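You operate a simulated robot arm through the tools that you are given. There is no shell and no other tool. Be economical: measure what you need, move in short steps, check, and stop when the job is done.

You run a simulated robot arm. Do the job below in one go: nothing can be reset, and whatever is moved stays where it is left.

Task
Tip the cornmeal from the green bowl into the steel bowl and add one scoop of flour.
Fine: bowl and steel scoop back where they were, lid back on the cream tin; leave the other bowl full. Set down upright: steel scoop.

The check looks at the end state, three seconds after you hand in, the way a careful person would. Anything else that was tipped, shoved, dropped, spilled or broken makes it a failure. A push-on lid holds only when it is set on centred and level and pressed home; a screw cap is set on level and turned clockwise until tight.

Robot
A 7-joint arm with a two-finger parallel gripper, fixed in place. Base frame: the origin is at the foot of the arm, x ahead of it, y to its left, z up; the work surface is at about z = 930. Readings come in mm, degrees, newtons and seconds.
With the tool pointing down near the work surface it reaches from about 340 to 780 mm from the base axis. Its first joint turns from -166.0 to 166.0 degrees. Payload 3.91 kg.
The TCP is the grasp point between the finger pads, 30 mm short of the fingertips. In the tool frame z runs along the fingers and y along their closing line. Largest opening 110 mm; finger width 20, thickness 10; the body of the gripper, 48 by 112 mm, starts 55 mm behind the TCP.
Orientation is that of the tool frame in the base frame, as [roll, pitch, yaw] about the fixed x, y, z axes, in that order (R = Rz(yaw) Ry(pitch) Rx(roll)). With the fingers straight down and closing along the base's y, the tool's x points along the base's -x, its y along +y and its z along -z.

Tools
- The arm moves only by the tool apply_moves. Its argument "deltas" is a list of rows, each an object (a shift or turn left out is 0, a gripper value left out holds the last) with "hand": the closure in counts, from 0 (fully open) to 255 (shut); "offset": the shift along the base's x, y, z in units of 250 mm (1.0 is 250 mm), a list of three; "turn": the turn, a rotation vector about the base's x, y, z in units of 45 degrees (1.0 is 45 degrees), a list of three. In form: [{"hand": hand, "offset": [x, y, z], "turn": [rx, ry, rz]}, ...]. A call has 1 to 20 rows; each row is the pose to reach, as a shift and turn from the pose commanded when the call began. A call with a number of a shift or a turn outside -1 to 1 is refused whole. A row lasts 0.2 s, in which the tool goes at most 50 mm and 8.6 degrees; a call with a longer step from one row to the next is refused whole, and so is a gripper value outside its range. Where a pose cannot be reached the arm comes as near as it can. A force on the tool above 40 N (or 10 N above the force at the start of the call, whichever is more), or a blocked arm, ends the call early, and 0.2 s more pass. Each finger travels about 153 mm/s and halts on what it meets, pressing with about 30 N; the grip force reading is that of the motor and also rises with nothing between the fingers. The clock runs only during rows and for 0.2 s after the last one: add rows that repeat a pose to give the fingers time. It gives the time, the measured TCP pose, the force on the tool (base axes), the opening and the grip force at its end, in the units of the frame above (readings bear some noise), with the torque about the TCP (base axes, N m) and any sound that the robot's microphone picked up.
- Cameras (640 x 400 px; columns grow to the right, rows downward): "scene" is fixed at [213.8, -664.3, 1696.6]; the picture's right is [0.92, -0.39, 0.00], its down [-0.33, -0.77, -0.55] and it looks along [0.22, 0.51, -0.83] (base axes); focal length 364 px, centre (320, 200). "wrist" rides on the gripper at [77, 7, -114] in the tool frame; the picture's right is [-0.09, 1.00, 0.00], its down [-0.80, -0.07, -0.59] and it looks along [-0.59, -0.05, 0.80] (tool axes); focal length 270 px, centre (320, 200). There is no depth. A picture from a camera that has moved, and an enlarged one, comes with that camera's place and axes in the base frame and with its lens. The place of the scene camera against the robot may be out by one fixed shift of up to 18 mm in any direction.
- get_image(camera): a new picture of that camera. It takes no simulated time.
- slide_trunk(by): slides the trunk up (or, below 0, down) by that many mm; the arm rides with it, the base frame stays. It gives what a move gives, with no picture.
- inspect(camera, box): a new picture of the part [left, top, right, bottom] of that camera's present view, enlarged. It takes no simulated time.
- job_done(): hands the job in; it is judged then, once.

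Go step by step. Nothing tells you positions but the pictures and the camera data: compare them with the known pose of the tool, close in by small moves and look again before you grip or let go. The budget is 120 turns and 64 pictures, counting those below and the enlarged ones. Unless the task says otherwise, let go and move clear before handing in, and close with one line.

The tools are called by a JSON object that holds its "fn" and its "kwargs". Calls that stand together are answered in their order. apply_moves: Moves the arm, as the interface text tells. Its arguments: {"type":"object","properties":{"deltas":{"type":"array"}},"required":["deltas"]} The other tools are called the same way: slide_trunk (by) slides the trunk up or down; get_image (camera) takes a picture; inspect (camera, box) takes an enlarged picture of a part of a camera's view; job_done () hands the job in.

At the start:

```text
time_s: 0.0
eef_pos: [436.4, -215.3, 1248.5]
ee_rot: [-180.0, 0.1, -180.0]
wrist_force: [0.7, -0.1, 0.4]
torque: [-0.04, -0.03, 0.03]
grip_width: 110.2
finger_force: 0.1
trunk travel left (down, up): [-575.0, 35.0]
```

scene: 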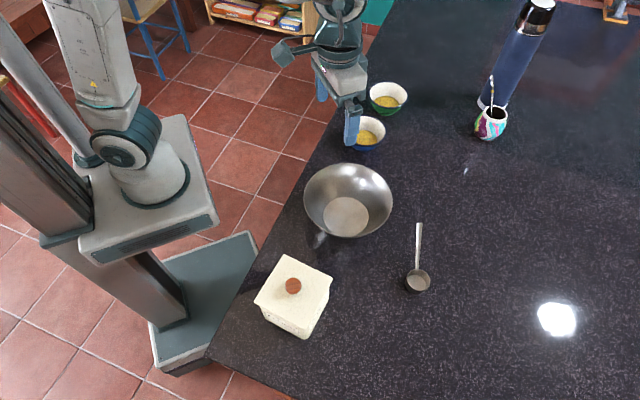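
wrist: 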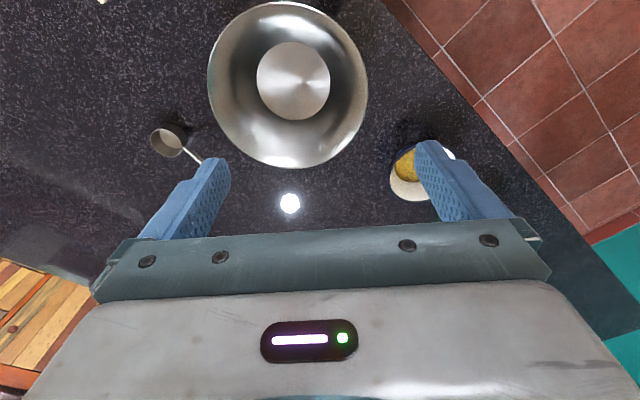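

I can see the tin at about (265,-415), the steel bowl at (458,-260), the scoop at (523,-480) with its handle toward (600,-360), the green bowl at (740,45) and the blue bowl at (620,-50). I'll look closer before moving anything.

{"fn": "inspect", "kwargs": {"camera": "scene", "box": [240, 200, 450, 350]}}

{"fn": "inspect", "kwargs": {"camera": "scene", "box": [330, 60, 450, 160]}}

```text
2.67 times, centred on (345, 275) of scene
camera zoom: at [213.8, -664.3, 1696.6], right [0.92, -0.39, 0.0], down [-0.33, -0.77, -0.55], along [0.22, 0.51, -0.83], focal length 971 px, centre (253, 0)
```

zoom: 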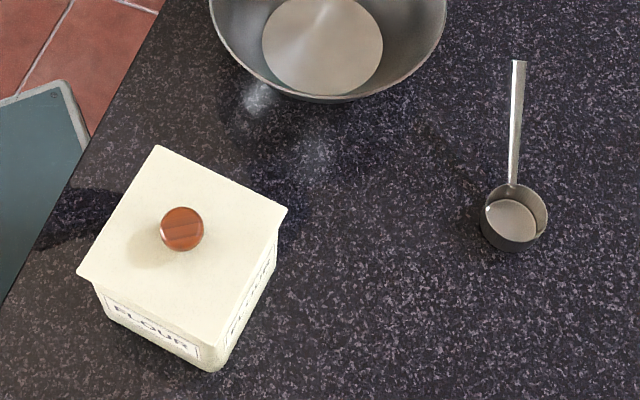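

```text
4.00 times, centred on (390, 110) of scene
camera zoom: at [213.8, -664.3, 1696.6], right [0.92, -0.39, 0.0], down [-0.33, -0.77, -0.55], along [0.22, 0.51, -0.83], focal length 1456 px, centre (40, 560)
```

zoom: 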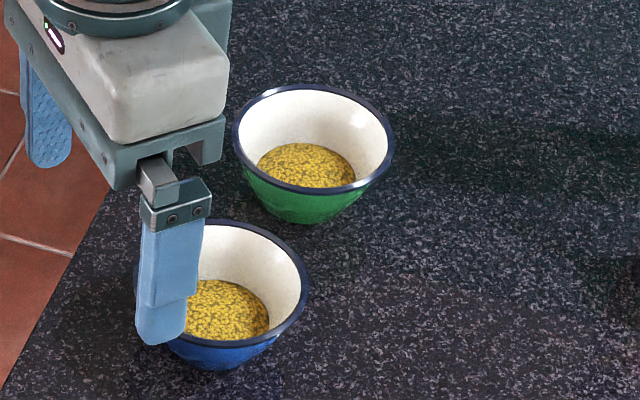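

The tin is labelled FLOUR and the scoop is lying with its cup upright. I'll move to where the wrist camera can see the green and blue bowls.

{"fn": "apply_moves", "kwargs": {"deltas": [{"offset": [0.078, 0.143, -0.056]}, {"offset": [0.156, 0.286, -0.112]}, {"offset": [0.233, 0.429, -0.168]}, {"offset": [0.311, 0.571, -0.224]}, {"offset": [0.389, 0.714, -0.28]}, {"offset": [0.467, 0.857, -0.336]}, {"offset": [0.544, 1.0, -0.392]}, {"offset": [0.544, 1.0, -0.392]}]}}

{"fn": "get_image", "kwargs": {"camera": "wrist"}}

{"fn": "get_image", "kwargs": {"camera": "scene"}}

```text
time_s: 1.8
eef_pos: [571.2, 39.3, 1150.8]
ee_rot: [180.0, 0.0, -180.0]
wrist_force: [1.1, -0.1, -0.3]
torque: [-0.01, -0.01, 0.03]
grip_width: 109.8
finger_force: 0.1
trunk travel left (down, up): [-575.0, 35.0]
```

```text
59 pictures are left
camera wrist: at [494.8, 46.0, 1264.3], right [0.09, 1.0, 0.0], down [0.8, -0.07, 0.59], along [0.59, -0.05, -0.8], focal length 270 px, centre (320, 200)
```

wrist: 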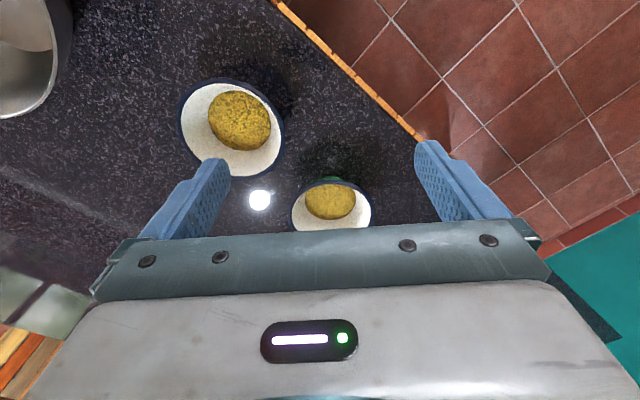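

```text
58 pictures are left
```

scene: 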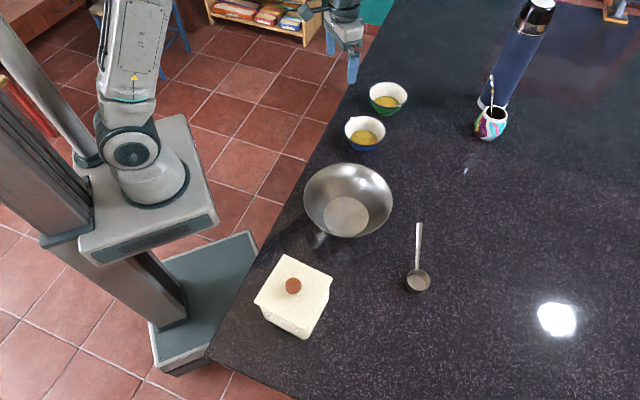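

The green bowl is partly hidden by the gripper. I'll zoom in for its rim.

{"fn": "inspect", "kwargs": {"camera": "wrist", "box": [170, 60, 390, 240]}}

{"fn": "inspect", "kwargs": {"camera": "scene", "box": [330, 70, 430, 160]}}

```text
2.22 times, centred on (280, 150) of wrist
camera zoom: at [494.8, 46.0, 1264.3], right [0.09, 1.0, 0.0], down [0.8, -0.07, 0.59], along [0.59, -0.05, -0.8], focal length 601 px, centre (409, 311)
```

zoom: 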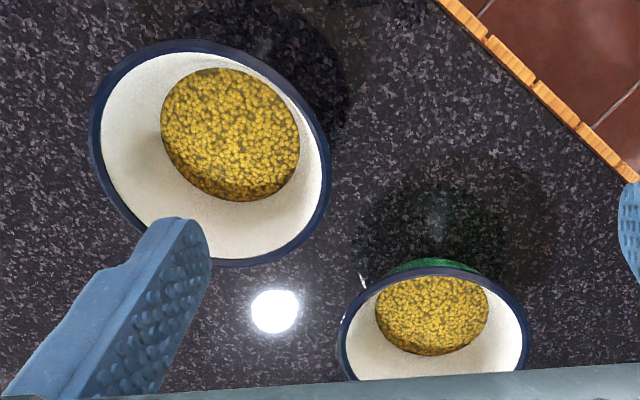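

```text
4.44 times, centred on (380, 115) of scene
camera zoom: at [213.8, -664.3, 1696.6], right [0.92, -0.39, 0.0], down [-0.33, -0.77, -0.55], along [0.22, 0.51, -0.83], focal length 1618 px, centre (53, 578)
```

zoom: 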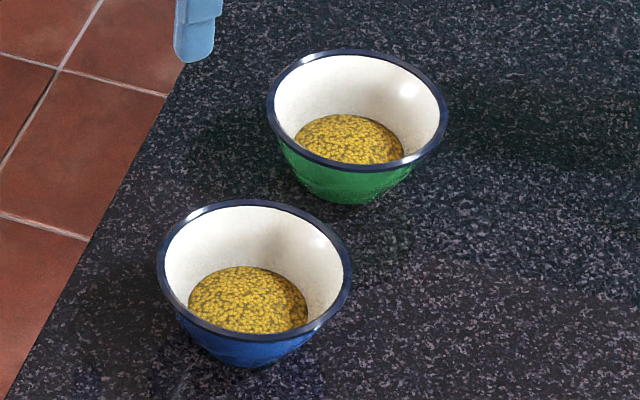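

I take the green bowl's rim to be centred at about (729,41), radius 58 and z about 990. I'll pinch the rim on its -y side with the tool tilted along the wall, starting with a standoff pose.

{"fn": "apply_moves", "kwargs": {"deltas": [{"hand": 139, "offset": [0.126, -0.066, -0.04], "turn": [0.089, 0, 0]}, {"offset": [0.252, -0.132, -0.08], "turn": [0.178, 0, 0]}, {"offset": [0.378, -0.2, -0.12], "turn": [0.267, 0, 0]}, {"offset": [0.504, -0.266, -0.2], "turn": [0.356, 0, 0]}, {"offset": [0.63, -0.332, -0.3], "turn": [0.444, 0, 0]}, {"offset": [0.63, -0.332, -0.3], "turn": [0.444, 0, 0]}, {"offset": [0.63, -0.332, -0.3], "turn": [0.444, 0, 0]}]}}

{"fn": "inspect", "kwargs": {"camera": "scene", "box": [330, 50, 450, 150]}}

{"fn": "get_image", "kwargs": {"camera": "wrist"}}

```text
time_s: 3.4
eef_pos: [730.3, -47.8, 1075.1]
ee_rot: [160.0, 0.0, 180.0]
wrist_force: [-0.3, 0.9, -0.1]
torque: [0.01, 0.01, -0.01]
grip_width: 49.9
finger_force: 0.0
trunk travel left (down, up): [-575.0, 35.0]
```

```text
4.00 times, centred on (390, 100) of scene
camera zoom: at [213.8, -664.3, 1696.6], right [0.92, -0.39, 0.0], down [-0.33, -0.77, -0.55], along [0.22, 0.51, -0.83], focal length 1456 px, centre (40, 600)
```

zoom: 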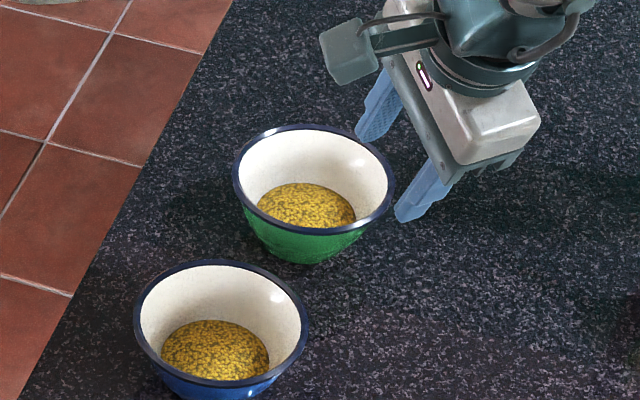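

```text
54 pictures are left
camera wrist: at [654.8, -80.7, 1184.4], right [0.09, 0.94, 0.34], down [0.8, -0.27, 0.53], along [0.59, 0.23, -0.77], focal length 270 px, centre (320, 200)
```

wrist: 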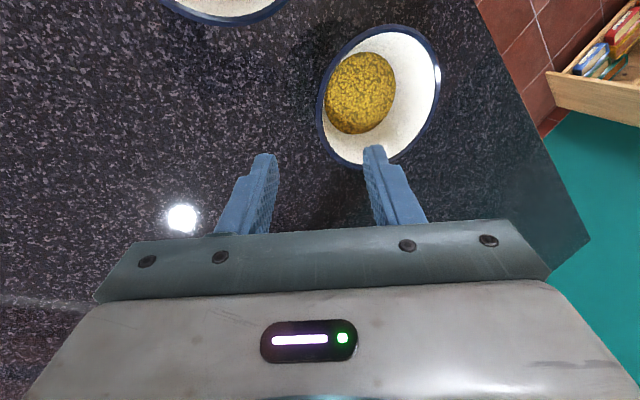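

The rim point on the -y side comes out near (729,-16), z about 985, which lies along my tool axis. I'll advance partway and look again.

{"fn": "apply_moves", "kwargs": {"deltas": [{"offset": [-0.002, 0.044, -0.12], "turn": [0, 0, 0]}, {"offset": [-0.004, 0.088, -0.24]}, {"offset": [-0.004, 0.088, -0.24]}]}}

{"fn": "inspect", "kwargs": {"camera": "wrist", "box": [200, 60, 440, 240]}}

{"fn": "inspect", "kwargs": {"camera": "scene", "box": [360, 60, 450, 130]}}

```text
time_s: 4.2
eef_pos: [728.7, -26.4, 1015.7]
ee_rot: [160.0, 0.0, -180.0]
wrist_force: [-0.1, -0.1, -0.6]
torque: [0.04, -0.05, 0.04]
grip_width: 49.9
finger_force: 0.0
trunk travel left (down, up): [-575.0, 35.0]
```

```text
2.22 times, centred on (320, 150) of wrist
camera zoom: at [653.1, -59.8, 1124.7], right [0.09, 0.94, 0.34], down [0.8, -0.27, 0.53], along [0.59, 0.23, -0.77], focal length 601 px, centre (320, 311)
```

zoom: 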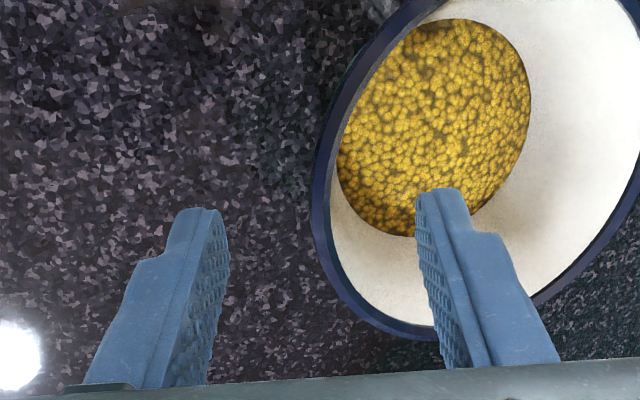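

```text
5.71 times, centred on (405, 95) of scene
camera zoom: at [213.8, -664.3, 1696.6], right [0.92, -0.39, 0.0], down [-0.33, -0.77, -0.55], along [0.22, 0.51, -0.83], focal length 2080 px, centre (-166, 800)
```

zoom: 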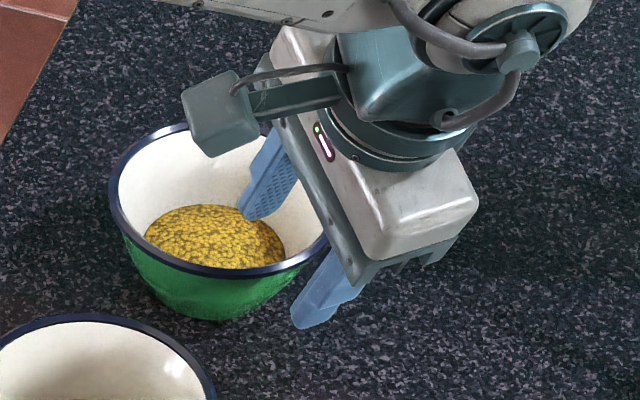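

The rim sits between the fingers and lines up with the tool axis. I'll advance about 30 mm more and close.

{"fn": "apply_moves", "kwargs": {"deltas": [{"offset": [0, 0.018, -0.06]}, {"offset": [0, 0.037, -0.116]}, {"offset": [0, 0.037, -0.116]}]}}

{"fn": "inspect", "kwargs": {"camera": "wrist", "box": [200, 60, 440, 240]}}

```text
time_s: 5.0
eef_pos: [729.8, -16.6, 984.8]
ee_rot: [160.1, 0.0, -179.9]
wrist_force: [0.2, -0.1, 1.0]
torque: [0.01, 0.0, 0.04]
grip_width: 49.7
finger_force: 0.0
trunk travel left (down, up): [-575.0, 35.0]
```

```text
2.22 times, centred on (320, 150) of wrist
camera zoom: at [653.5, -49.8, 1095.2], right [0.09, 0.94, 0.34], down [0.8, -0.27, 0.53], along [0.59, 0.23, -0.77], focal length 601 px, centre (320, 311)
```

zoom: 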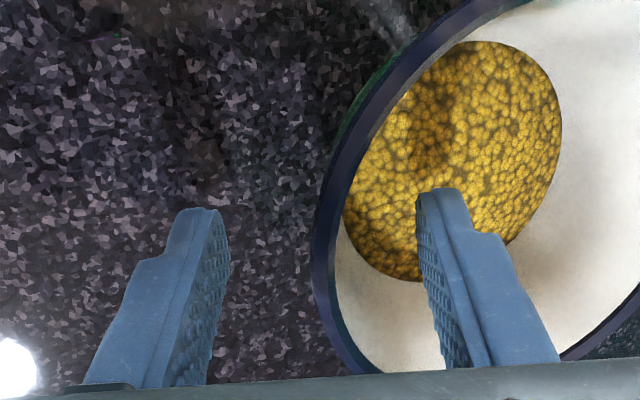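

The TCP projects right onto the rim, so I'll close the fingers.

{"fn": "apply_moves", "kwargs": {"deltas": [{"hand": 180}, {"hand": 220}, {"hand": 255}, {"hand": 255}, {"hand": 255}]}}

{"fn": "inspect", "kwargs": {"camera": "wrist", "box": [200, 60, 440, 240]}}

```text
time_s: 6.2
eef_pos: [728.0, -16.9, 987.5]
ee_rot: [160.0, 0.2, -179.8]
wrist_force: [2.2, 3.2, 10.7]
torque: [0.99, -0.48, -0.04]
grip_width: 4.9
finger_force: 29.7
trunk travel left (down, up): [-575.0, 35.0]
```

```text
2.22 times, centred on (320, 150) of wrist
camera zoom: at [653.0, -49.0, 1096.5], right [0.09, 0.94, 0.34], down [0.8, -0.27, 0.54], along [0.59, 0.23, -0.77], focal length 601 px, centre (320, 311)
```

zoom: 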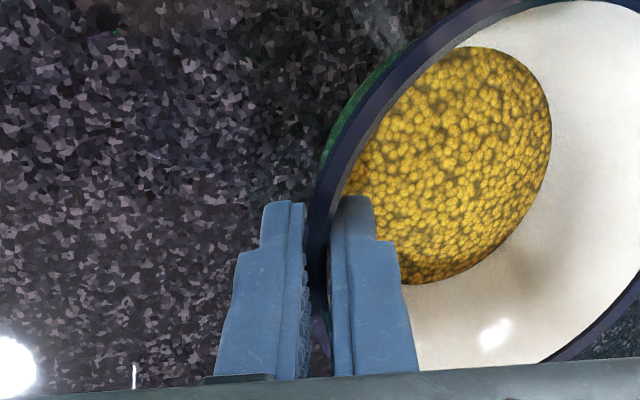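

The rim is gripped at 4.9 mm. I'll lift straight up and check.

{"fn": "apply_moves", "kwargs": {"deltas": [{"offset": [0, 0, 0.04]}, {"offset": [0, 0, 0.12]}, {"offset": [0, 0, 0.24]}, {"offset": [0, 0, 0.4]}, {"offset": [0, 0, 0.56]}, {"offset": [0, 0, 0.68]}, {"offset": [0, 0, 0.68]}]}}

{"fn": "get_image", "kwargs": {"camera": "scene"}}

{"fn": "get_image", "kwargs": {"camera": "wrist"}}

```text
time_s: 7.8
eef_pos: [731.0, -14.0, 1157.7]
ee_rot: [160.0, -0.1, -179.9]
wrist_force: [0.5, 0.3, -2.6]
torque: [-0.12, -0.01, -0.02]
grip_width: 3.3
finger_force: 29.2
trunk travel left (down, up): [-575.0, 35.0]
```

```text
49 pictures are left
```

scene: 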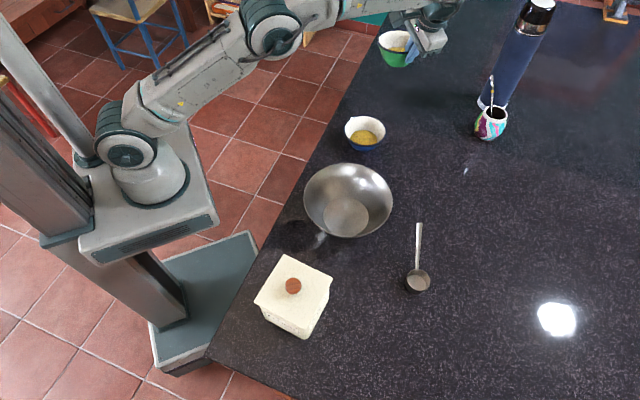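

```text
48 pictures are left
camera wrist: at [656.1, -47.4, 1266.4], right [0.09, 0.94, 0.34], down [0.8, -0.27, 0.53], along [0.59, 0.23, -0.77], focal length 270 px, centre (320, 200)
```

wrist: 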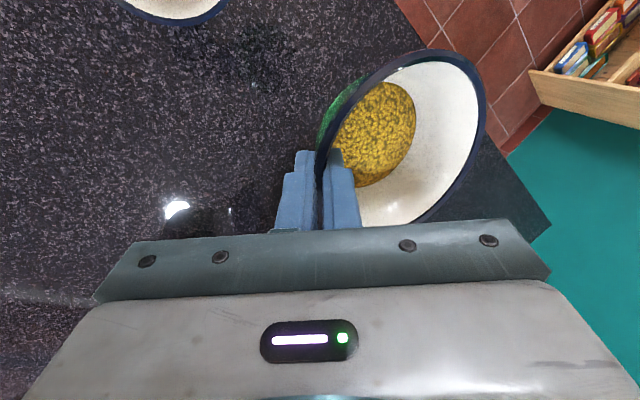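

The bowl is held and sags about 6°. I'll carry it toward the steel bowl, levelling it and yawing -30° on the way.

{"fn": "apply_moves", "kwargs": {"deltas": [{"offset": [-0.03, -0.03, 0], "turn": [0.03, 0, -0.02]}, {"offset": [-0.09, -0.09, 0], "turn": [0.07, -0.005, -0.08]}, {"offset": [-0.18, -0.18, 0], "turn": [0.11, -0.01, -0.16]}, {"offset": [-0.28, -0.28, 0], "turn": [0.13, -0.015, -0.25]}, {"offset": [-0.38, -0.38, 0], "turn": [0.13, -0.018, -0.33]}, {"offset": [-0.48, -0.48, 0], "turn": [0.13, -0.02, -0.42]}, {"offset": [-0.58, -0.58, 0], "turn": [0.13, -0.025, -0.5]}, {"offset": [-0.68, -0.68, 0], "turn": [0.13, -0.03, -0.58]}, {"offset": [-0.78, -0.78, 0], "turn": [0.13, -0.035, -0.64]}, {"offset": [-0.87, -0.87, 0], "turn": [0.13, -0.035, -0.666]}, {"offset": [-0.93, -0.93, 0], "turn": [0.13, -0.035, -0.666]}, {"offset": [-0.96, -0.96, 0], "turn": [0.13, -0.035, -0.666]}, {"offset": [-0.96, -0.96, 0], "turn": [0.13, -0.035, -0.666]}]}}

{"fn": "get_image", "kwargs": {"camera": "scene"}}

```text
time_s: 10.6
eef_pos: [488.9, -256.7, 1158.2]
ee_rot: [154.0, 0.0, 150.1]
wrist_force: [0.5, 0.7, -2.8]
torque: [-0.09, 0.09, 0.0]
grip_width: 3.2
finger_force: 30.6
trunk travel left (down, up): [-575.0, 35.0]
```

```text
47 pictures are left
```

scene: 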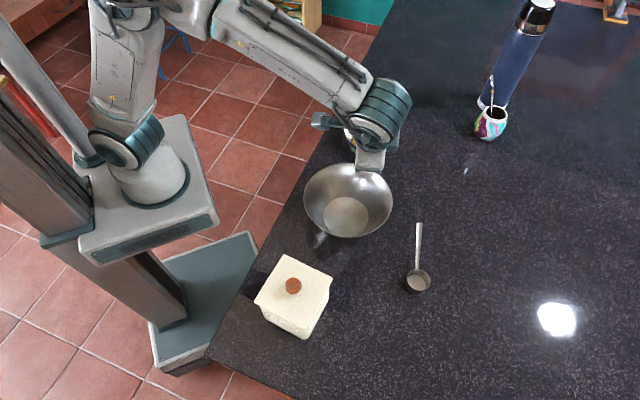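

The bowl is level and near the steel bowl. I'll move into the pour position and look with the wrist camera.

{"fn": "apply_moves", "kwargs": {"deltas": [{"offset": [-0.05, -0.06, -0.04]}, {"offset": [-0.13, -0.15, -0.1]}, {"offset": [-0.2, -0.23, -0.16]}, {"offset": [-0.2, -0.23, -0.16]}]}}

{"fn": "get_image", "kwargs": {"camera": "wrist"}}

{"fn": "inspect", "kwargs": {"camera": "scene", "box": [270, 90, 450, 250]}}

```text
time_s: 11.6
eef_pos: [438.2, -312.2, 1116.2]
ee_rot: [154.0, 0.0, 150.0]
wrist_force: [-0.2, -0.2, -2.9]
torque: [-0.09, 0.06, -0.03]
grip_width: 3.2
finger_force: 29.9
trunk travel left (down, up): [-575.0, 35.0]
```

```text
46 pictures are left
camera wrist: at [350.7, -312.3, 1222.7], right [0.52, 0.73, 0.44], down [0.53, -0.68, 0.5], along [0.67, -0.03, -0.75], focal length 270 px, centre (320, 200)
```

wrist: 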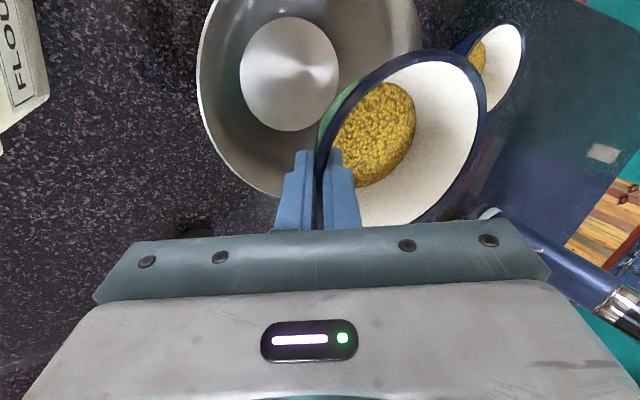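

```text
2.50 times, centred on (360, 170) of scene
camera zoom: at [213.8, -664.3, 1696.6], right [0.92, -0.39, 0.0], down [-0.33, -0.77, -0.55], along [0.22, 0.51, -0.83], focal length 910 px, centre (220, 275)
```

zoom: 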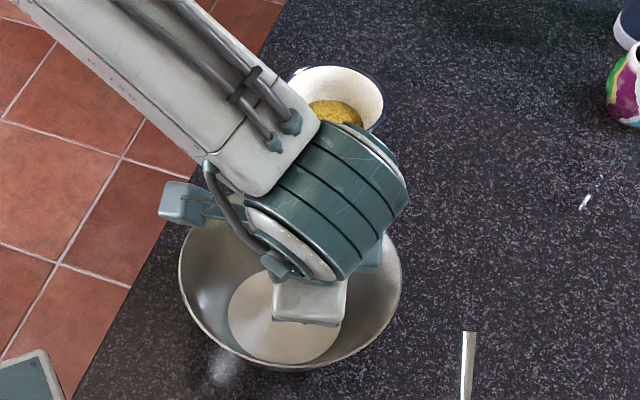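

The green bowl's centre is at about (466,-264), over the steel bowl at about (455,-259). I'll start tilting it about its radial axis.

{"fn": "apply_moves", "kwargs": {"deltas": [{"turn": [-0.089, -0.154, 0]}, {"turn": [-0.178, -0.308, 0]}, {"turn": [-0.267, -0.462, 0]}, {"turn": [-0.356, -0.616, 0]}, {"turn": [-0.444, -0.77, 0]}, {"turn": [-0.533, -0.924, 0]}, {"turn": [-0.533, -0.924, 0]}]}}

{"fn": "inspect", "kwargs": {"camera": "scene", "box": [270, 90, 450, 250]}}

```text
time_s: 13.2
eef_pos: [438.9, -313.8, 1116.7]
ee_rot: [154.1, 48.0, 150.0]
wrist_force: [0.5, -0.2, -2.9]
torque: [-0.07, 0.05, 0.0]
grip_width: 3.4
finger_force: 29.8
trunk travel left (down, up): [-575.0, 35.0]
```

```text
2.50 times, centred on (360, 170) of scene
camera zoom: at [213.8, -664.3, 1696.6], right [0.92, -0.39, 0.0], down [-0.33, -0.77, -0.55], along [0.22, 0.51, -0.83], focal length 910 px, centre (220, 275)
```

zoom: 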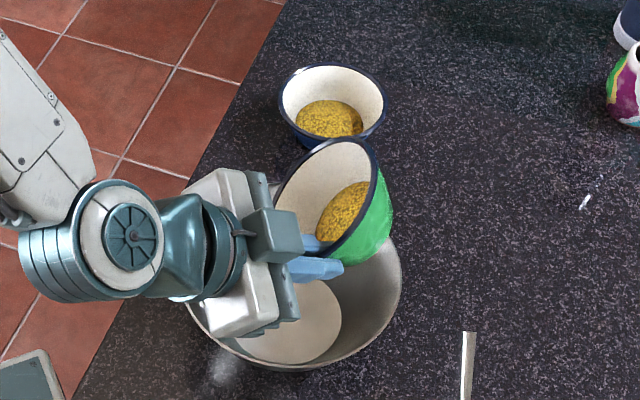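

The bowl is tilted 48° and still holding its grain. I'll keep tilting.

{"fn": "apply_moves", "kwargs": {"deltas": [{"turn": [-0.089, -0.154, 0]}, {"turn": [-0.178, -0.308, 0]}, {"turn": [-0.267, -0.462, 0]}, {"turn": [-0.356, -0.616, 0]}, {"turn": [-0.444, -0.77, 0]}, {"turn": [-0.533, -0.924, 0]}, {"turn": [-0.533, -0.924, 0]}]}}

{"fn": "inspect", "kwargs": {"camera": "scene", "box": [270, 90, 450, 250]}}

```text
time_s: 14.8
eef_pos: [438.0, -314.1, 1116.4]
ee_rot: [-26.1, 83.9, -30.1]
wrist_force: [0.5, 0.5, -1.3]
torque: [-0.07, 0.07, 0.0]
grip_width: 3.3
finger_force: 29.8
trunk travel left (down, up): [-575.0, 35.0]
```

```text
2.50 times, centred on (360, 170) of scene
camera zoom: at [213.8, -664.3, 1696.6], right [0.92, -0.39, 0.0], down [-0.33, -0.77, -0.55], along [0.22, 0.51, -0.83], focal length 910 px, centre (220, 275)
```

zoom: 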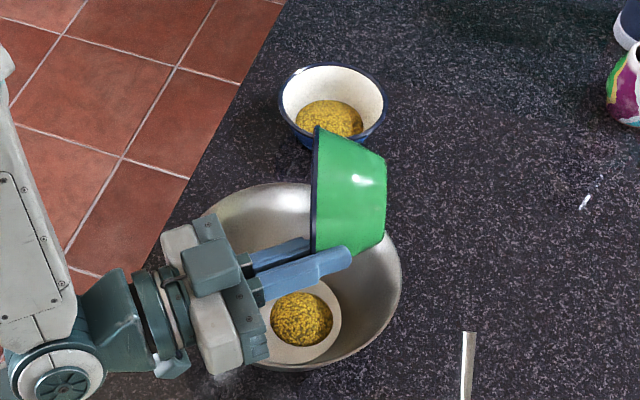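

The cornmeal is landing in the steel bowl. I'll tilt another 35° and hold so the bowl empties.

{"fn": "apply_moves", "kwargs": {"deltas": [{"turn": [-0.089, -0.154, 0]}, {"turn": [-0.178, -0.308, 0]}, {"turn": [-0.267, -0.462, 0]}, {"turn": [-0.356, -0.616, 0]}, {"turn": [-0.4, -0.693, 0]}, {"turn": [-0.4, -0.693, 0]}, {"turn": [-0.4, -0.693, 0]}, {"turn": [-0.4, -0.693, 0]}, {"turn": [-0.4, -0.693, 0]}, {"turn": [-0.4, -0.693, 0]}]}}

{"fn": "get_image", "kwargs": {"camera": "wrist"}}

```text
time_s: 17.0
eef_pos: [506.3, -381.4, 1198.6]
ee_rot: [-25.9, 48.2, -30.0]
wrist_force: [-0.1, -0.6, -1.0]
torque: [-0.08, 0.04, 0.03]
grip_width: 3.2
finger_force: 30.3
out of reach, approached as far as the arm can: row 2, 3, 4, 5, 6, 7, 8, 9, 10
trunk travel left (down, up): [-575.0, 35.0]
```

```text
42 pictures are left
camera wrist: at [461.9, -406.7, 1069.8], right [0.11, 0.97, -0.22], down [-0.95, 0.17, 0.26], along [0.29, 0.18, 0.94], focal length 270 px, centre (320, 200)
```

wrist: 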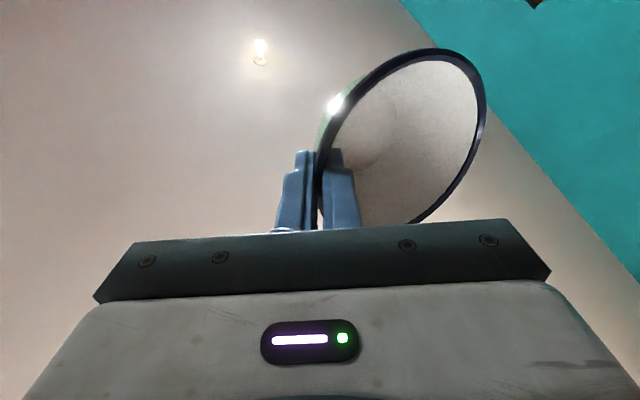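

The arm drifted at its reach limit, but the bowl is empty. I'll check for spills.

{"fn": "get_image", "kwargs": {"camera": "scene"}}

{"fn": "inspect", "kwargs": {"camera": "scene", "box": [270, 130, 470, 290]}}

```text
41 pictures are left
```

scene: 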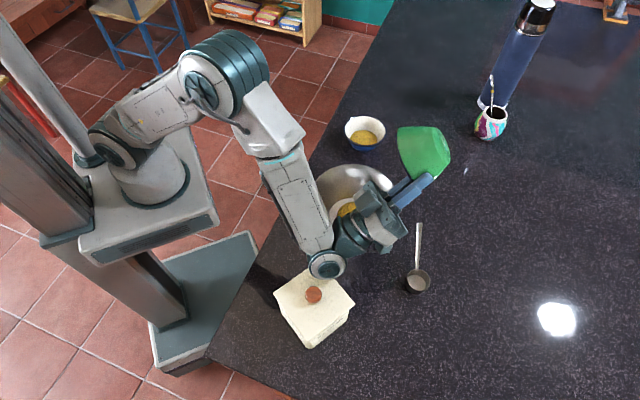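

```text
2.50 times, centred on (370, 210) of scene
camera zoom: at [213.8, -664.3, 1696.6], right [0.92, -0.39, 0.0], down [-0.33, -0.77, -0.55], along [0.22, 0.51, -0.83], focal length 910 px, centre (195, 175)
```

zoom: 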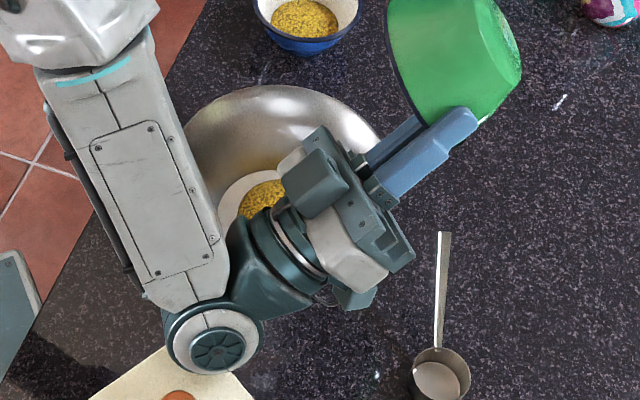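

The low wrist link has nudged the flour tin by a few centimetres, so I'll have to put it back later. First I'll raise the arm on the trunk, away from the tin.

{"fn": "slide_trunk", "kwargs": {"by": 35}}

{"fn": "inspect", "kwargs": {"camera": "scene", "box": [230, 220, 440, 370]}}

```text
time_s: 17.8
eef_pos: [506.0, -381.6, 1232.8]
ee_rot: [-25.9, 48.2, -29.9]
wrist_force: [-0.2, 0.4, -1.3]
torque: [-0.05, 0.05, 0.01]
grip_width: 3.3
finger_force: 30.4
trunk travel left (down, up): [-610.0, 0.0]
```

```text
2.67 times, centred on (335, 295) of scene
camera zoom: at [213.8, -664.3, 1696.6], right [0.92, -0.39, 0.0], down [-0.33, -0.77, -0.55], along [0.22, 0.51, -0.83], focal length 971 px, centre (280, -53)
```

zoom: 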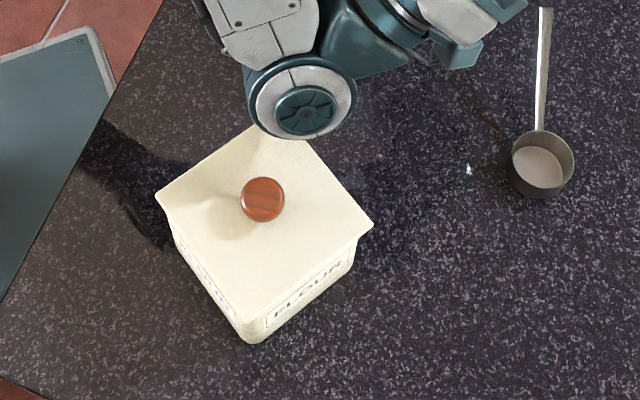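

The tin has moved and turned, with its lid still on. I'll back off upward while untilting the bowl.

{"fn": "apply_moves", "kwargs": {"deltas": [{"offset": [0, 0, 0.19], "turn": [0.089, 0.154, 0]}, {"offset": [0, 0, 0.36], "turn": [0.178, 0.308, 0]}, {"offset": [0, 0, 0.4], "turn": [0.267, 0.462, 0]}, {"offset": [0, 0, 0.4], "turn": [0.356, 0.616, 0]}, {"offset": [0, 0, 0.4], "turn": [0.444, 0.77, 0]}, {"offset": [0, 0, 0.4], "turn": [0.533, 0.924, 0]}, {"offset": [0, 0, 0.4], "turn": [0.533, 0.924, 0]}]}}

```text
time_s: 19.4
eef_pos: [504.9, -382.2, 1333.5]
ee_rot: [153.5, 83.7, 149.5]
wrist_force: [0.2, -0.2, -1.5]
torque: [-0.06, 0.06, -0.01]
grip_width: 3.1
finger_force: 30.5
trunk travel left (down, up): [-610.0, 0.0]
```

The arm is now clear above. I'll finish levelling the bowl.

{"fn": "apply_moves", "kwargs": {"deltas": [{"turn": [0.089, 0.154, 0]}, {"turn": [0.178, 0.308, 0]}, {"turn": [0.267, 0.462, 0]}, {"turn": [0.356, 0.616, 0]}, {"turn": [0.444, 0.77, 0]}, {"turn": [0.533, 0.924, 0]}, {"turn": [0.533, 0.924, 0]}]}}

{"fn": "apply_moves", "kwargs": {"deltas": [{"turn": [0.089, 0.154, 0]}, {"turn": [0.178, 0.308, 0]}, {"turn": [0.267, 0.462, 0]}, {"turn": [0.356, 0.616, 0]}, {"turn": [0.4, 0.693, 0]}, {"turn": [0.4, 0.693, 0]}]}}

{"fn": "get_image", "kwargs": {"camera": "scene"}}

```text
time_s: 21.0
eef_pos: [507.2, -382.3, 1333.9]
ee_rot: [154.0, 35.7, 150.0]
wrist_force: [-1.0, 0.0, -1.5]
torque: [-0.06, 0.09, 0.05]
grip_width: 3.3
finger_force: 30.0
trunk travel left (down, up): [-610.0, 0.0]
```

```text
time_s: 22.4
eef_pos: [505.7, -382.7, 1333.1]
ee_rot: [154.1, -0.1, 150.0]
wrist_force: [-0.4, -0.6, -1.4]
torque: [-0.1, 0.08, -0.01]
grip_width: 3.4
finger_force: 30.5
trunk travel left (down, up): [-610.0, 0.0]
```

```text
38 pictures are left
```

scene: 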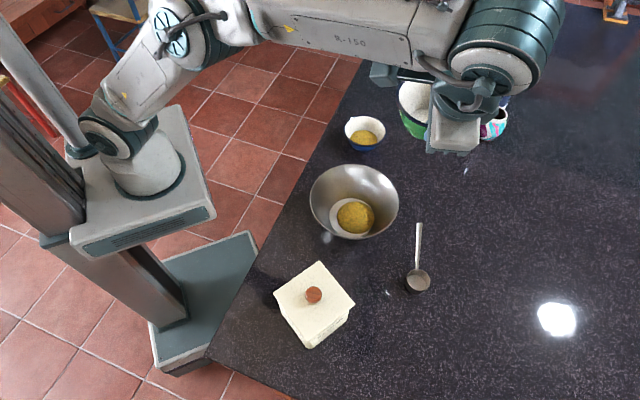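

The bowl is level and the cornmeal is in the steel bowl. The steel bowl also looks shifted by about 12 mm, so I'll correct that later. Next I'll return the green bowl.

{"fn": "apply_moves", "kwargs": {"deltas": [{"offset": [0.06, 0.1, -0.03], "turn": [0, 0, 0.08]}, {"offset": [0.13, 0.21, -0.07], "turn": [0, 0, 0.16]}, {"offset": [0.21, 0.34, -0.12], "turn": [0, 0, 0.25]}, {"offset": [0.29, 0.47, -0.17], "turn": [0, 0, 0.34]}, {"offset": [0.37, 0.6, -0.21], "turn": [0, 0, 0.43]}, {"offset": [0.45, 0.73, -0.25], "turn": [0, 0, 0.52]}, {"offset": [0.53, 0.85, -0.29], "turn": [0, 0, 0.6]}, {"offset": [0.6, 0.96, -0.32], "turn": [0, 0, 0.667]}, {"offset": [0.6, 0.96, -0.32], "turn": [0, 0, 0.667]}]}}

{"fn": "apply_moves", "kwargs": {"deltas": [{"offset": [0.05, 0.09, -0.1]}, {"offset": [0.1, 0.18, -0.22]}, {"offset": [0.15, 0.27, -0.35]}, {"offset": [0.2, 0.36, -0.48]}, {"offset": [0.25, 0.44, -0.6]}, {"offset": [0.288, 0.504, -0.65]}, {"offset": [0.288, 0.504, -0.65]}, {"offset": [0.288, 0.504, -0.65]}]}}

{"fn": "get_image", "kwargs": {"camera": "scene"}}

```text
time_s: 24.4
eef_pos: [656.1, -142.6, 1251.9]
ee_rot: [154.1, -0.2, -179.9]
wrist_force: [0.2, 0.8, -1.3]
torque: [-0.1, -0.03, 0.03]
grip_width: 3.3
finger_force: 30.1
trunk travel left (down, up): [-610.0, 0.0]
```

```text
time_s: 26.2
eef_pos: [728.0, -16.1, 1090.8]
ee_rot: [153.9, -0.2, 180.0]
wrist_force: [0.2, -0.5, -1.1]
torque: [-0.04, 0.01, 0.01]
grip_width: 3.2
finger_force: 30.3
trunk travel left (down, up): [-610.0, 0.0]
```

```text
37 pictures are left
```

scene: 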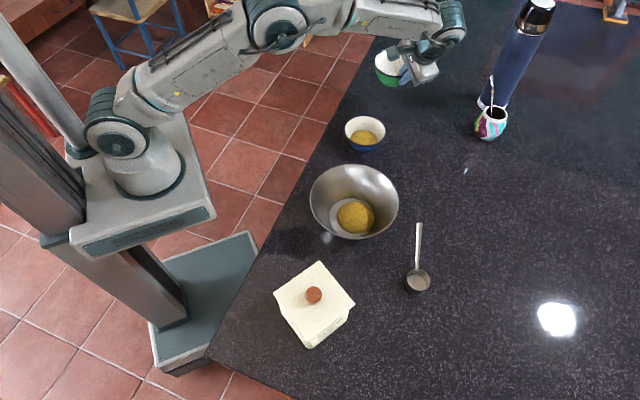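

The bowl is over its spot. I'll lower it to near contact and check how level it is.

{"fn": "apply_moves", "kwargs": {"deltas": [{"offset": [0, 0, -0.14]}, {"offset": [0, 0, -0.27]}, {"offset": [0, 0, -0.36]}, {"offset": [0, 0, -0.372]}, {"offset": [0, 0, -0.372]}]}}

{"fn": "inspect", "kwargs": {"camera": "scene", "box": [330, 60, 450, 160]}}

```text
time_s: 27.4
eef_pos: [728.6, -15.3, 998.1]
ee_rot: [154.0, -0.2, -180.0]
wrist_force: [0.2, 0.5, -1.6]
torque: [-0.01, -0.01, 0.02]
grip_width: 3.5
finger_force: 29.8
trunk travel left (down, up): [-610.0, 0.0]
```

```text
4.00 times, centred on (390, 110) of scene
camera zoom: at [213.8, -664.3, 1696.6], right [0.92, -0.39, 0.0], down [-0.33, -0.77, -0.55], along [0.22, 0.51, -0.83], focal length 1456 px, centre (40, 560)
```

zoom: 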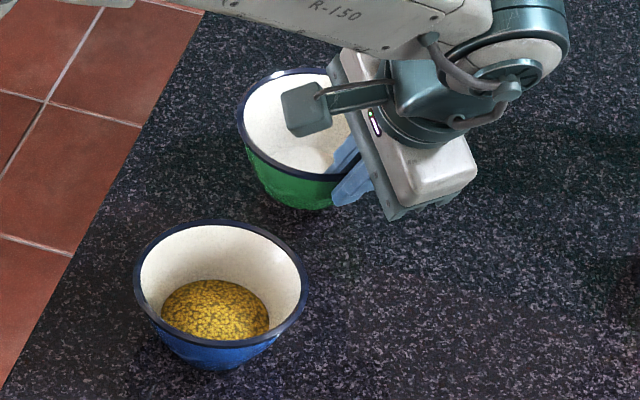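

I'll lower it gently until it touches.

{"fn": "apply_moves", "kwargs": {"deltas": [{"offset": [0, 0, -0.02]}, {"offset": [0, 0, -0.03]}, {"offset": [0, 0, -0.036]}, {"offset": [0, 0, -0.036]}]}}

```text
time_s: 28.4
eef_pos: [728.3, -16.3, 988.1]
ee_rot: [154.1, -0.3, -180.0]
wrist_force: [-0.3, 0.5, -2.0]
torque: [-0.11, 0.01, -0.03]
grip_width: 3.1
finger_force: 30.2
trunk travel left (down, up): [-610.0, 0.0]
```

{"fn": "apply_moves", "kwargs": {"deltas": [{"offset": [0, 0, -0.008]}, {"offset": [0, 0, -0.016]}, {"offset": [0, 0, -0.016]}]}}

{"fn": "inspect", "kwargs": {"camera": "wrist", "box": [200, 30, 520, 240]}}

```text
time_s: 29.2
eef_pos: [728.6, -17.0, 985.7]
ee_rot: [154.0, 0.0, 180.0]
wrist_force: [2.5, -1.1, 12.3]
torque: [0.33, -0.36, -0.1]
grip_width: 3.5
finger_force: 29.6
trunk travel left (down, up): [-610.0, 0.0]
```

```text
1.90 times, centred on (360, 135) of wrist
camera zoom: at [652.7, -60.3, 1092.9], right [0.09, 0.9, 0.44], down [0.8, -0.32, 0.5], along [0.59, 0.31, -0.75], focal length 515 px, centre (244, 324)
```

zoom: 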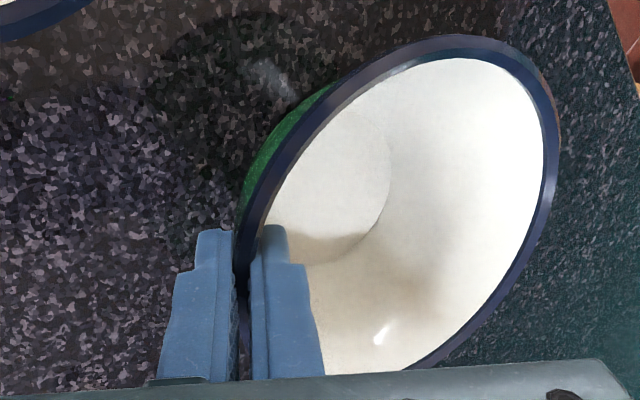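

It is in contact with the table. I'll release it and retreat along the tool axis.

{"fn": "apply_moves", "kwargs": {"deltas": [{"hand": 230}, {"hand": 190}, {"hand": 139}, {"hand": 139}]}}

{"fn": "apply_moves", "kwargs": {"deltas": [{"offset": [0, -0.06, 0.13]}, {"offset": [0, -0.14, 0.29]}, {"offset": [0, -0.2, 0.45]}, {"offset": [-0.1, -0.25, 0.6], "turn": [-0.15, 0, 0]}, {"offset": [-0.2, -0.3, 0.7], "turn": [-0.3, 0, 0]}, {"offset": [-0.3, -0.35, 0.75], "turn": [-0.45, 0, 0]}, {"offset": [-0.4, -0.4, 0.8], "turn": [-0.578, 0, 0]}, {"offset": [-0.4, -0.4, 0.8], "turn": [-0.578, 0, 0]}]}}

{"fn": "get_image", "kwargs": {"camera": "scene"}}

```text
time_s: 30.2
eef_pos: [729.7, -15.4, 984.7]
ee_rot: [154.0, -0.2, -179.9]
wrist_force: [-0.4, 0.2, -0.6]
torque: [0.02, 0.03, -0.04]
grip_width: 50.0
finger_force: 0.0
trunk travel left (down, up): [-610.0, 0.0]
```

```text
time_s: 32.0
eef_pos: [624.9, -115.9, 1185.0]
ee_rot: [-179.8, -0.1, 179.9]
wrist_force: [0.4, -0.2, 0.8]
torque: [0.0, 0.0, 0.0]
grip_width: 50.0
finger_force: 0.0
trunk travel left (down, up): [-610.0, 0.0]
```

```text
34 pictures are left
```

scene: 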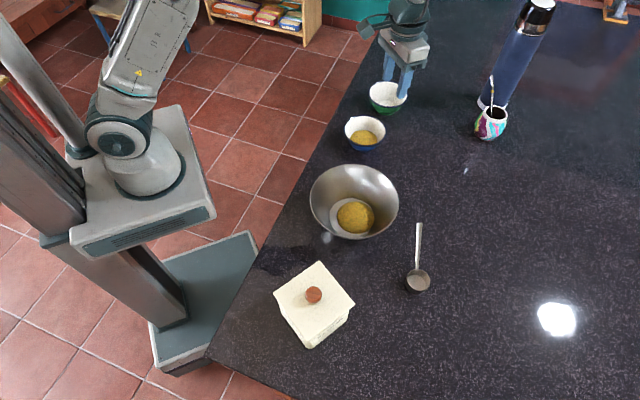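

The green bowl is back in place. I'll compare the tin and steel bowl with the first picture using the same zoom box.

{"fn": "inspect", "kwargs": {"camera": "scene", "box": [240, 200, 450, 350]}}

```text
2.67 times, centred on (345, 275) of scene
camera zoom: at [213.8, -664.3, 1696.6], right [0.92, -0.39, 0.0], down [-0.33, -0.77, -0.55], along [0.22, 0.51, -0.83], focal length 971 px, centre (253, 0)
```

zoom: 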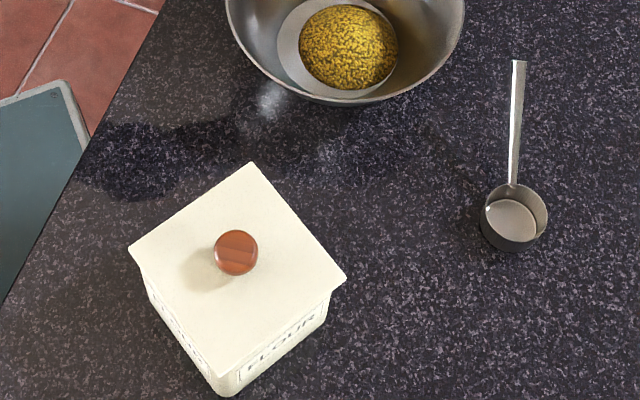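

From the picture geometry, the tin's centre has moved by about (+28,-29) mm and it has turned about -26°; the steel bowl has moved about 14 mm. My plan is to take off the lid, straddle the tin body to put it back, then scoop. First I'll move to view the tin with the tool turned square to it.

{"fn": "apply_moves", "kwargs": {"deltas": [{"hand": 100, "offset": [-0.12, -0.08, 0.02], "turn": [0, 0, -0.14]}, {"offset": [-0.24, -0.16, 0.02], "turn": [0, 0, -0.28]}, {"offset": [-0.36, -0.24, 0.02], "turn": [0, 0, -0.42]}, {"offset": [-0.48, -0.32, 0.02], "turn": [0, 0, -0.56]}, {"offset": [-0.6, -0.4, 0.02], "turn": [0, 0, -0.7]}, {"offset": [-0.712, -0.482, 0.02], "turn": [0, 0, -0.85]}]}}

{"fn": "apply_moves", "kwargs": {"deltas": [{"offset": [-0.14, -0.1, 0], "turn": [0, 0, -0.15]}, {"offset": [-0.28, -0.2, 0], "turn": [0, 0, -0.3]}, {"offset": [-0.42, -0.3, 0], "turn": [0, 0, -0.45]}, {"offset": [-0.56, -0.39, 0], "turn": [0, 0, -0.6]}, {"offset": [-0.712, -0.482, 0], "turn": [0, 0, -0.75]}, {"offset": [-0.712, -0.482, 0], "turn": [0, 0, -0.85]}, {"offset": [-0.712, -0.482, 0], "turn": [0, 0, -0.85]}]}}

{"fn": "get_image", "kwargs": {"camera": "wrist"}}

```text
time_s: 33.4
eef_pos: [448.6, -236.6, 1190.2]
ee_rot: [-180.0, -0.2, 141.7]
wrist_force: [0.7, -0.2, 0.7]
torque: [0.02, -0.02, 0.0]
grip_width: 66.9
finger_force: 0.1
trunk travel left (down, up): [-610.0, 0.0]
```

```text
time_s: 35.0
eef_pos: [273.5, -357.5, 1190.5]
ee_rot: [180.0, -0.2, 103.3]
wrist_force: [-0.4, -0.7, -0.2]
torque: [0.01, -0.02, 0.01]
grip_width: 66.9
finger_force: 0.1
trunk travel left (down, up): [-610.0, 0.0]
```

```text
32 pictures are left
camera wrist: at [263.5, -281.6, 1305.2], right [0.99, 0.14, 0.0], down [0.12, -0.8, 0.59], along [0.09, -0.59, -0.81], focal length 270 px, centre (320, 200)
```

wrist: 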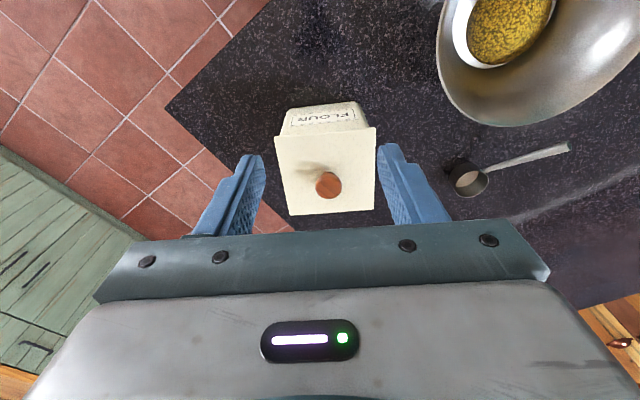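

The lid's centre is at about (299,-447), top z about 1030, orientation about 13.5°, which matches the tool. I'll move over the knob and down.

{"fn": "apply_moves", "kwargs": {"deltas": [{"offset": [0.05, -0.178, 0]}, {"offset": [0.101, -0.357, 0]}, {"offset": [0.101, -0.357, -0.15]}, {"offset": [0.101, -0.357, -0.3]}, {"offset": [0.101, -0.357, -0.4]}, {"offset": [0.101, -0.357, -0.4]}]}}

{"fn": "get_image", "kwargs": {"camera": "wrist"}}

```text
time_s: 36.4
eef_pos: [297.7, -446.8, 1089.9]
ee_rot: [180.0, -0.2, 103.4]
wrist_force: [1.3, -0.5, -0.5]
torque: [0.01, 0.02, 0.0]
grip_width: 66.8
finger_force: 0.0
trunk travel left (down, up): [-610.0, 0.0]
```

```text
31 pictures are left
camera wrist: at [287.5, -370.9, 1204.0], right [0.99, 0.15, 0.0], down [0.12, -0.8, 0.59], along [0.09, -0.59, -0.81], focal length 270 px, centre (320, 200)
```

wrist: 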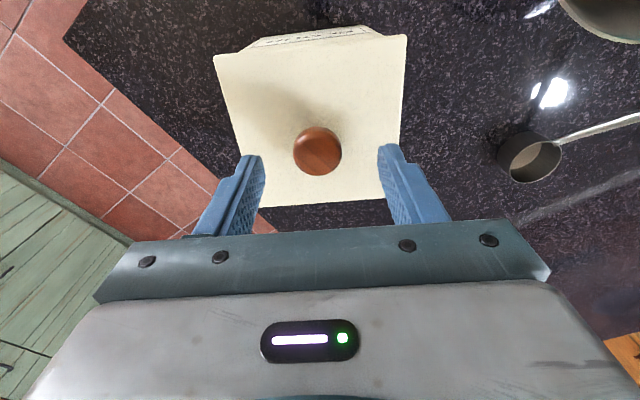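

The knob is right under the TCP. I'll descend 26 mm and grip.

{"fn": "apply_moves", "kwargs": {"deltas": [{"offset": [0, 0, -0.06]}, {"offset": [0, 0, -0.104]}, {"offset": [0, 0, -0.104]}, {"hand": 190, "offset": [0, 0, -0.104]}, {"hand": 255, "offset": [0, 0, -0.104]}, {"hand": 255, "offset": [0, 0, -0.104]}, {"hand": 255, "offset": [0, 0, -0.104]}]}}

```text
time_s: 38.0
eef_pos: [297.2, -446.3, 1065.8]
ee_rot: [-180.0, -0.1, 103.4]
wrist_force: [-3.0, -2.1, 16.3]
torque: [0.0, 0.12, -0.02]
grip_width: 28.2
finger_force: 29.7
trunk travel left (down, up): [-610.0, 0.0]
```

The knob is gripped at 28 mm. I'll lift the lid.

{"fn": "apply_moves", "kwargs": {"deltas": [{"offset": [0, 0, 0.02]}, {"offset": [0, 0, 0.06]}, {"offset": [0, 0, 0.14]}, {"offset": [0, 0, 0.26]}, {"offset": [0, 0, 0.4]}, {"offset": [0, 0, 0.4]}]}}

{"fn": "get_image", "kwargs": {"camera": "scene"}}

```text
time_s: 39.4
eef_pos: [298.6, -446.8, 1161.5]
ee_rot: [180.0, -0.2, 103.4]
wrist_force: [-0.5, -0.1, -1.3]
torque: [0.02, -0.03, -0.01]
grip_width: 28.3
finger_force: 30.0
trunk travel left (down, up): [-610.0, 0.0]
heard: snap
```

```text
30 pictures are left
```

scene: 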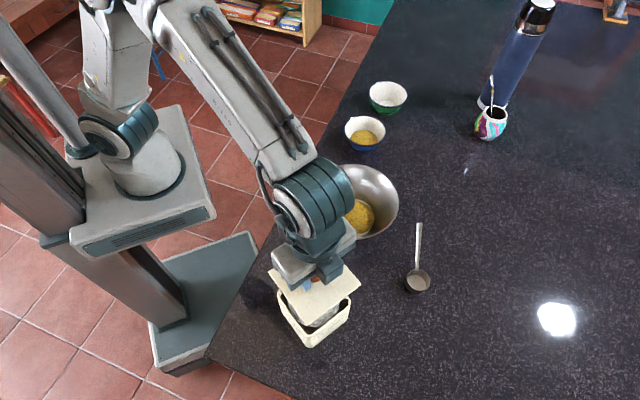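

The lid is off with a snap and the tin is open. I'll carry the lid to a free spot near (640,-225).

{"fn": "apply_moves", "kwargs": {"deltas": [{"offset": [0.15, 0.1, 0.05], "turn": [0, 0, 0.1]}, {"offset": [0.3, 0.2, 0.05], "turn": [0, 0, 0.2]}, {"offset": [0.45, 0.3, 0.05], "turn": [0, 0, 0.3]}, {"offset": [0.6, 0.4, 0.05], "turn": [0, 0, 0.4]}, {"offset": [0.75, 0.48, 0.05], "turn": [0, 0, 0.5]}, {"offset": [0.9, 0.58, 0.05], "turn": [0, 0, 0.6]}]}}

{"fn": "apply_moves", "kwargs": {"deltas": [{"offset": [0.14, 0.1, 0], "turn": [0, 0, 0.1]}, {"offset": [0.28, 0.2, 0], "turn": [0, 0, 0.2]}, {"offset": [0.4, 0.28, 0], "turn": [0, 0, 0.3]}, {"offset": [0.468, 0.308, 0], "turn": [0, 0, 0.4]}, {"offset": [0.468, 0.308, -0.18], "turn": [0, 0, 0.4]}, {"offset": [0.468, 0.308, -0.36], "turn": [0, 0, 0.4]}, {"offset": [0.468, 0.308, -0.54], "turn": [0, 0, 0.4]}, {"offset": [0.468, 0.308, -0.66], "turn": [0, 0, 0.4]}, {"offset": [0.468, 0.308, -0.66], "turn": [0, 0, 0.4]}]}}

{"fn": "get_image", "kwargs": {"camera": "scene"}}

```text
time_s: 40.8
eef_pos: [524.0, -299.6, 1178.5]
ee_rot: [-179.9, -0.2, 130.6]
wrist_force: [0.1, -0.2, -1.3]
torque: [-0.04, 0.02, 0.0]
grip_width: 28.2
finger_force: 29.4
trunk travel left (down, up): [-610.0, 0.0]
```

```text
time_s: 42.8
eef_pos: [640.2, -223.4, 1013.2]
ee_rot: [-180.0, 0.0, 148.4]
wrist_force: [0.6, 0.1, 0.2]
torque: [-0.02, 0.1, -0.01]
grip_width: 28.1
finger_force: 30.0
trunk travel left (down, up): [-610.0, 0.0]
```

```text
29 pictures are left
```

scene: 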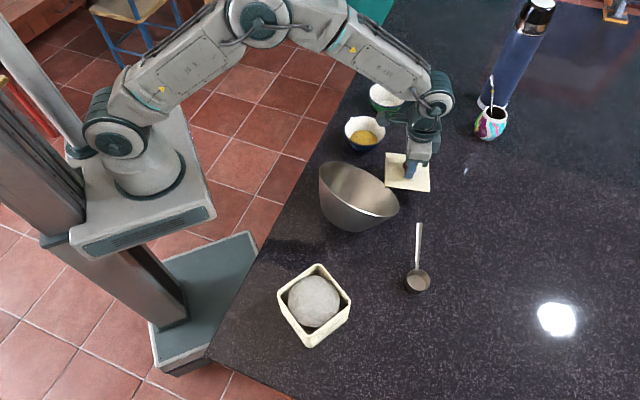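

The lid's corner is touching the steel bowl's rim and tilting it. I'll back straight up gently.

{"fn": "inspect", "kwargs": {"camera": "scene", "box": [300, 110, 460, 240]}}

```text
3.08 times, centred on (380, 175) of scene
camera zoom: at [213.8, -664.3, 1696.6], right [0.92, -0.39, 0.0], down [-0.33, -0.77, -0.55], along [0.22, 0.51, -0.83], focal length 1120 px, centre (135, 277)
```

zoom: 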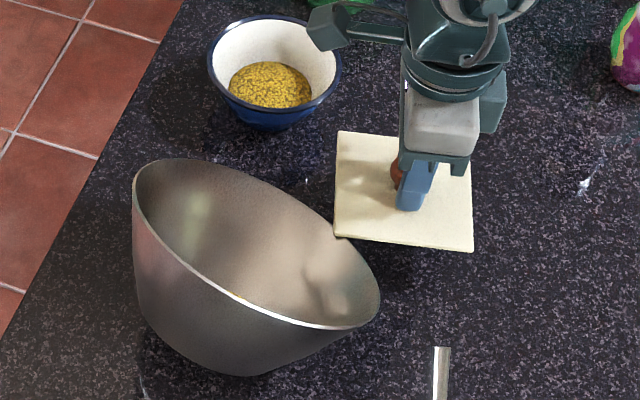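

The bowl's near side is pressed down about 30°, and I see no spill yet. I'll raise the lid slowly so the bowl settles back with it.

{"fn": "apply_moves", "kwargs": {"deltas": [{"offset": [0, 0, 0.015]}, {"offset": [0, 0, 0.03]}, {"offset": [0, 0, 0.045]}, {"offset": [0, 0, 0.06]}, {"offset": [0, 0, 0.075]}, {"offset": [0, 0, 0.09]}, {"offset": [0, 0, 0.105]}, {"offset": [0, 0, 0.12]}, {"offset": [0, 0, 0.135]}, {"offset": [0, 0, 0.15]}, {"offset": [0, 0, 0.165]}, {"offset": [0, 0, 0.18]}, {"offset": [0, 0, 0.2]}, {"offset": [0, 0, 0.22]}, {"offset": [0, 0, 0.24]}, {"offset": [0, 0, 0.26]}, {"offset": [0, 0, 0.28]}, {"offset": [0, 0, 0.32]}, {"offset": [0, 0, 0.36]}, {"offset": [0, 0, 0.4]}]}}

{"fn": "inspect", "kwargs": {"camera": "scene", "box": [270, 110, 460, 260]}}

```text
time_s: 47.0
eef_pos: [640.0, -225.1, 1110.9]
ee_rot: [-180.0, -0.2, 148.3]
wrist_force: [0.8, 0.3, 0.0]
torque: [-0.02, -0.03, 0.02]
grip_width: 28.2
finger_force: 30.1
trunk travel left (down, up): [-610.0, 0.0]
```

```text
2.67 times, centred on (365, 185) of scene
camera zoom: at [213.8, -664.3, 1696.6], right [0.92, -0.39, 0.0], down [-0.33, -0.77, -0.55], along [0.22, 0.51, -0.83], focal length 971 px, centre (200, 240)
```

zoom: 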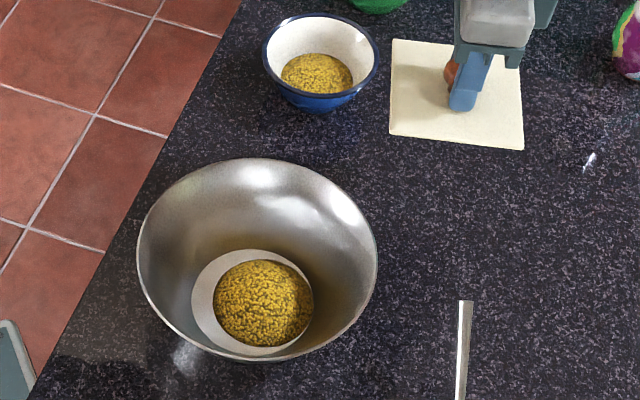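

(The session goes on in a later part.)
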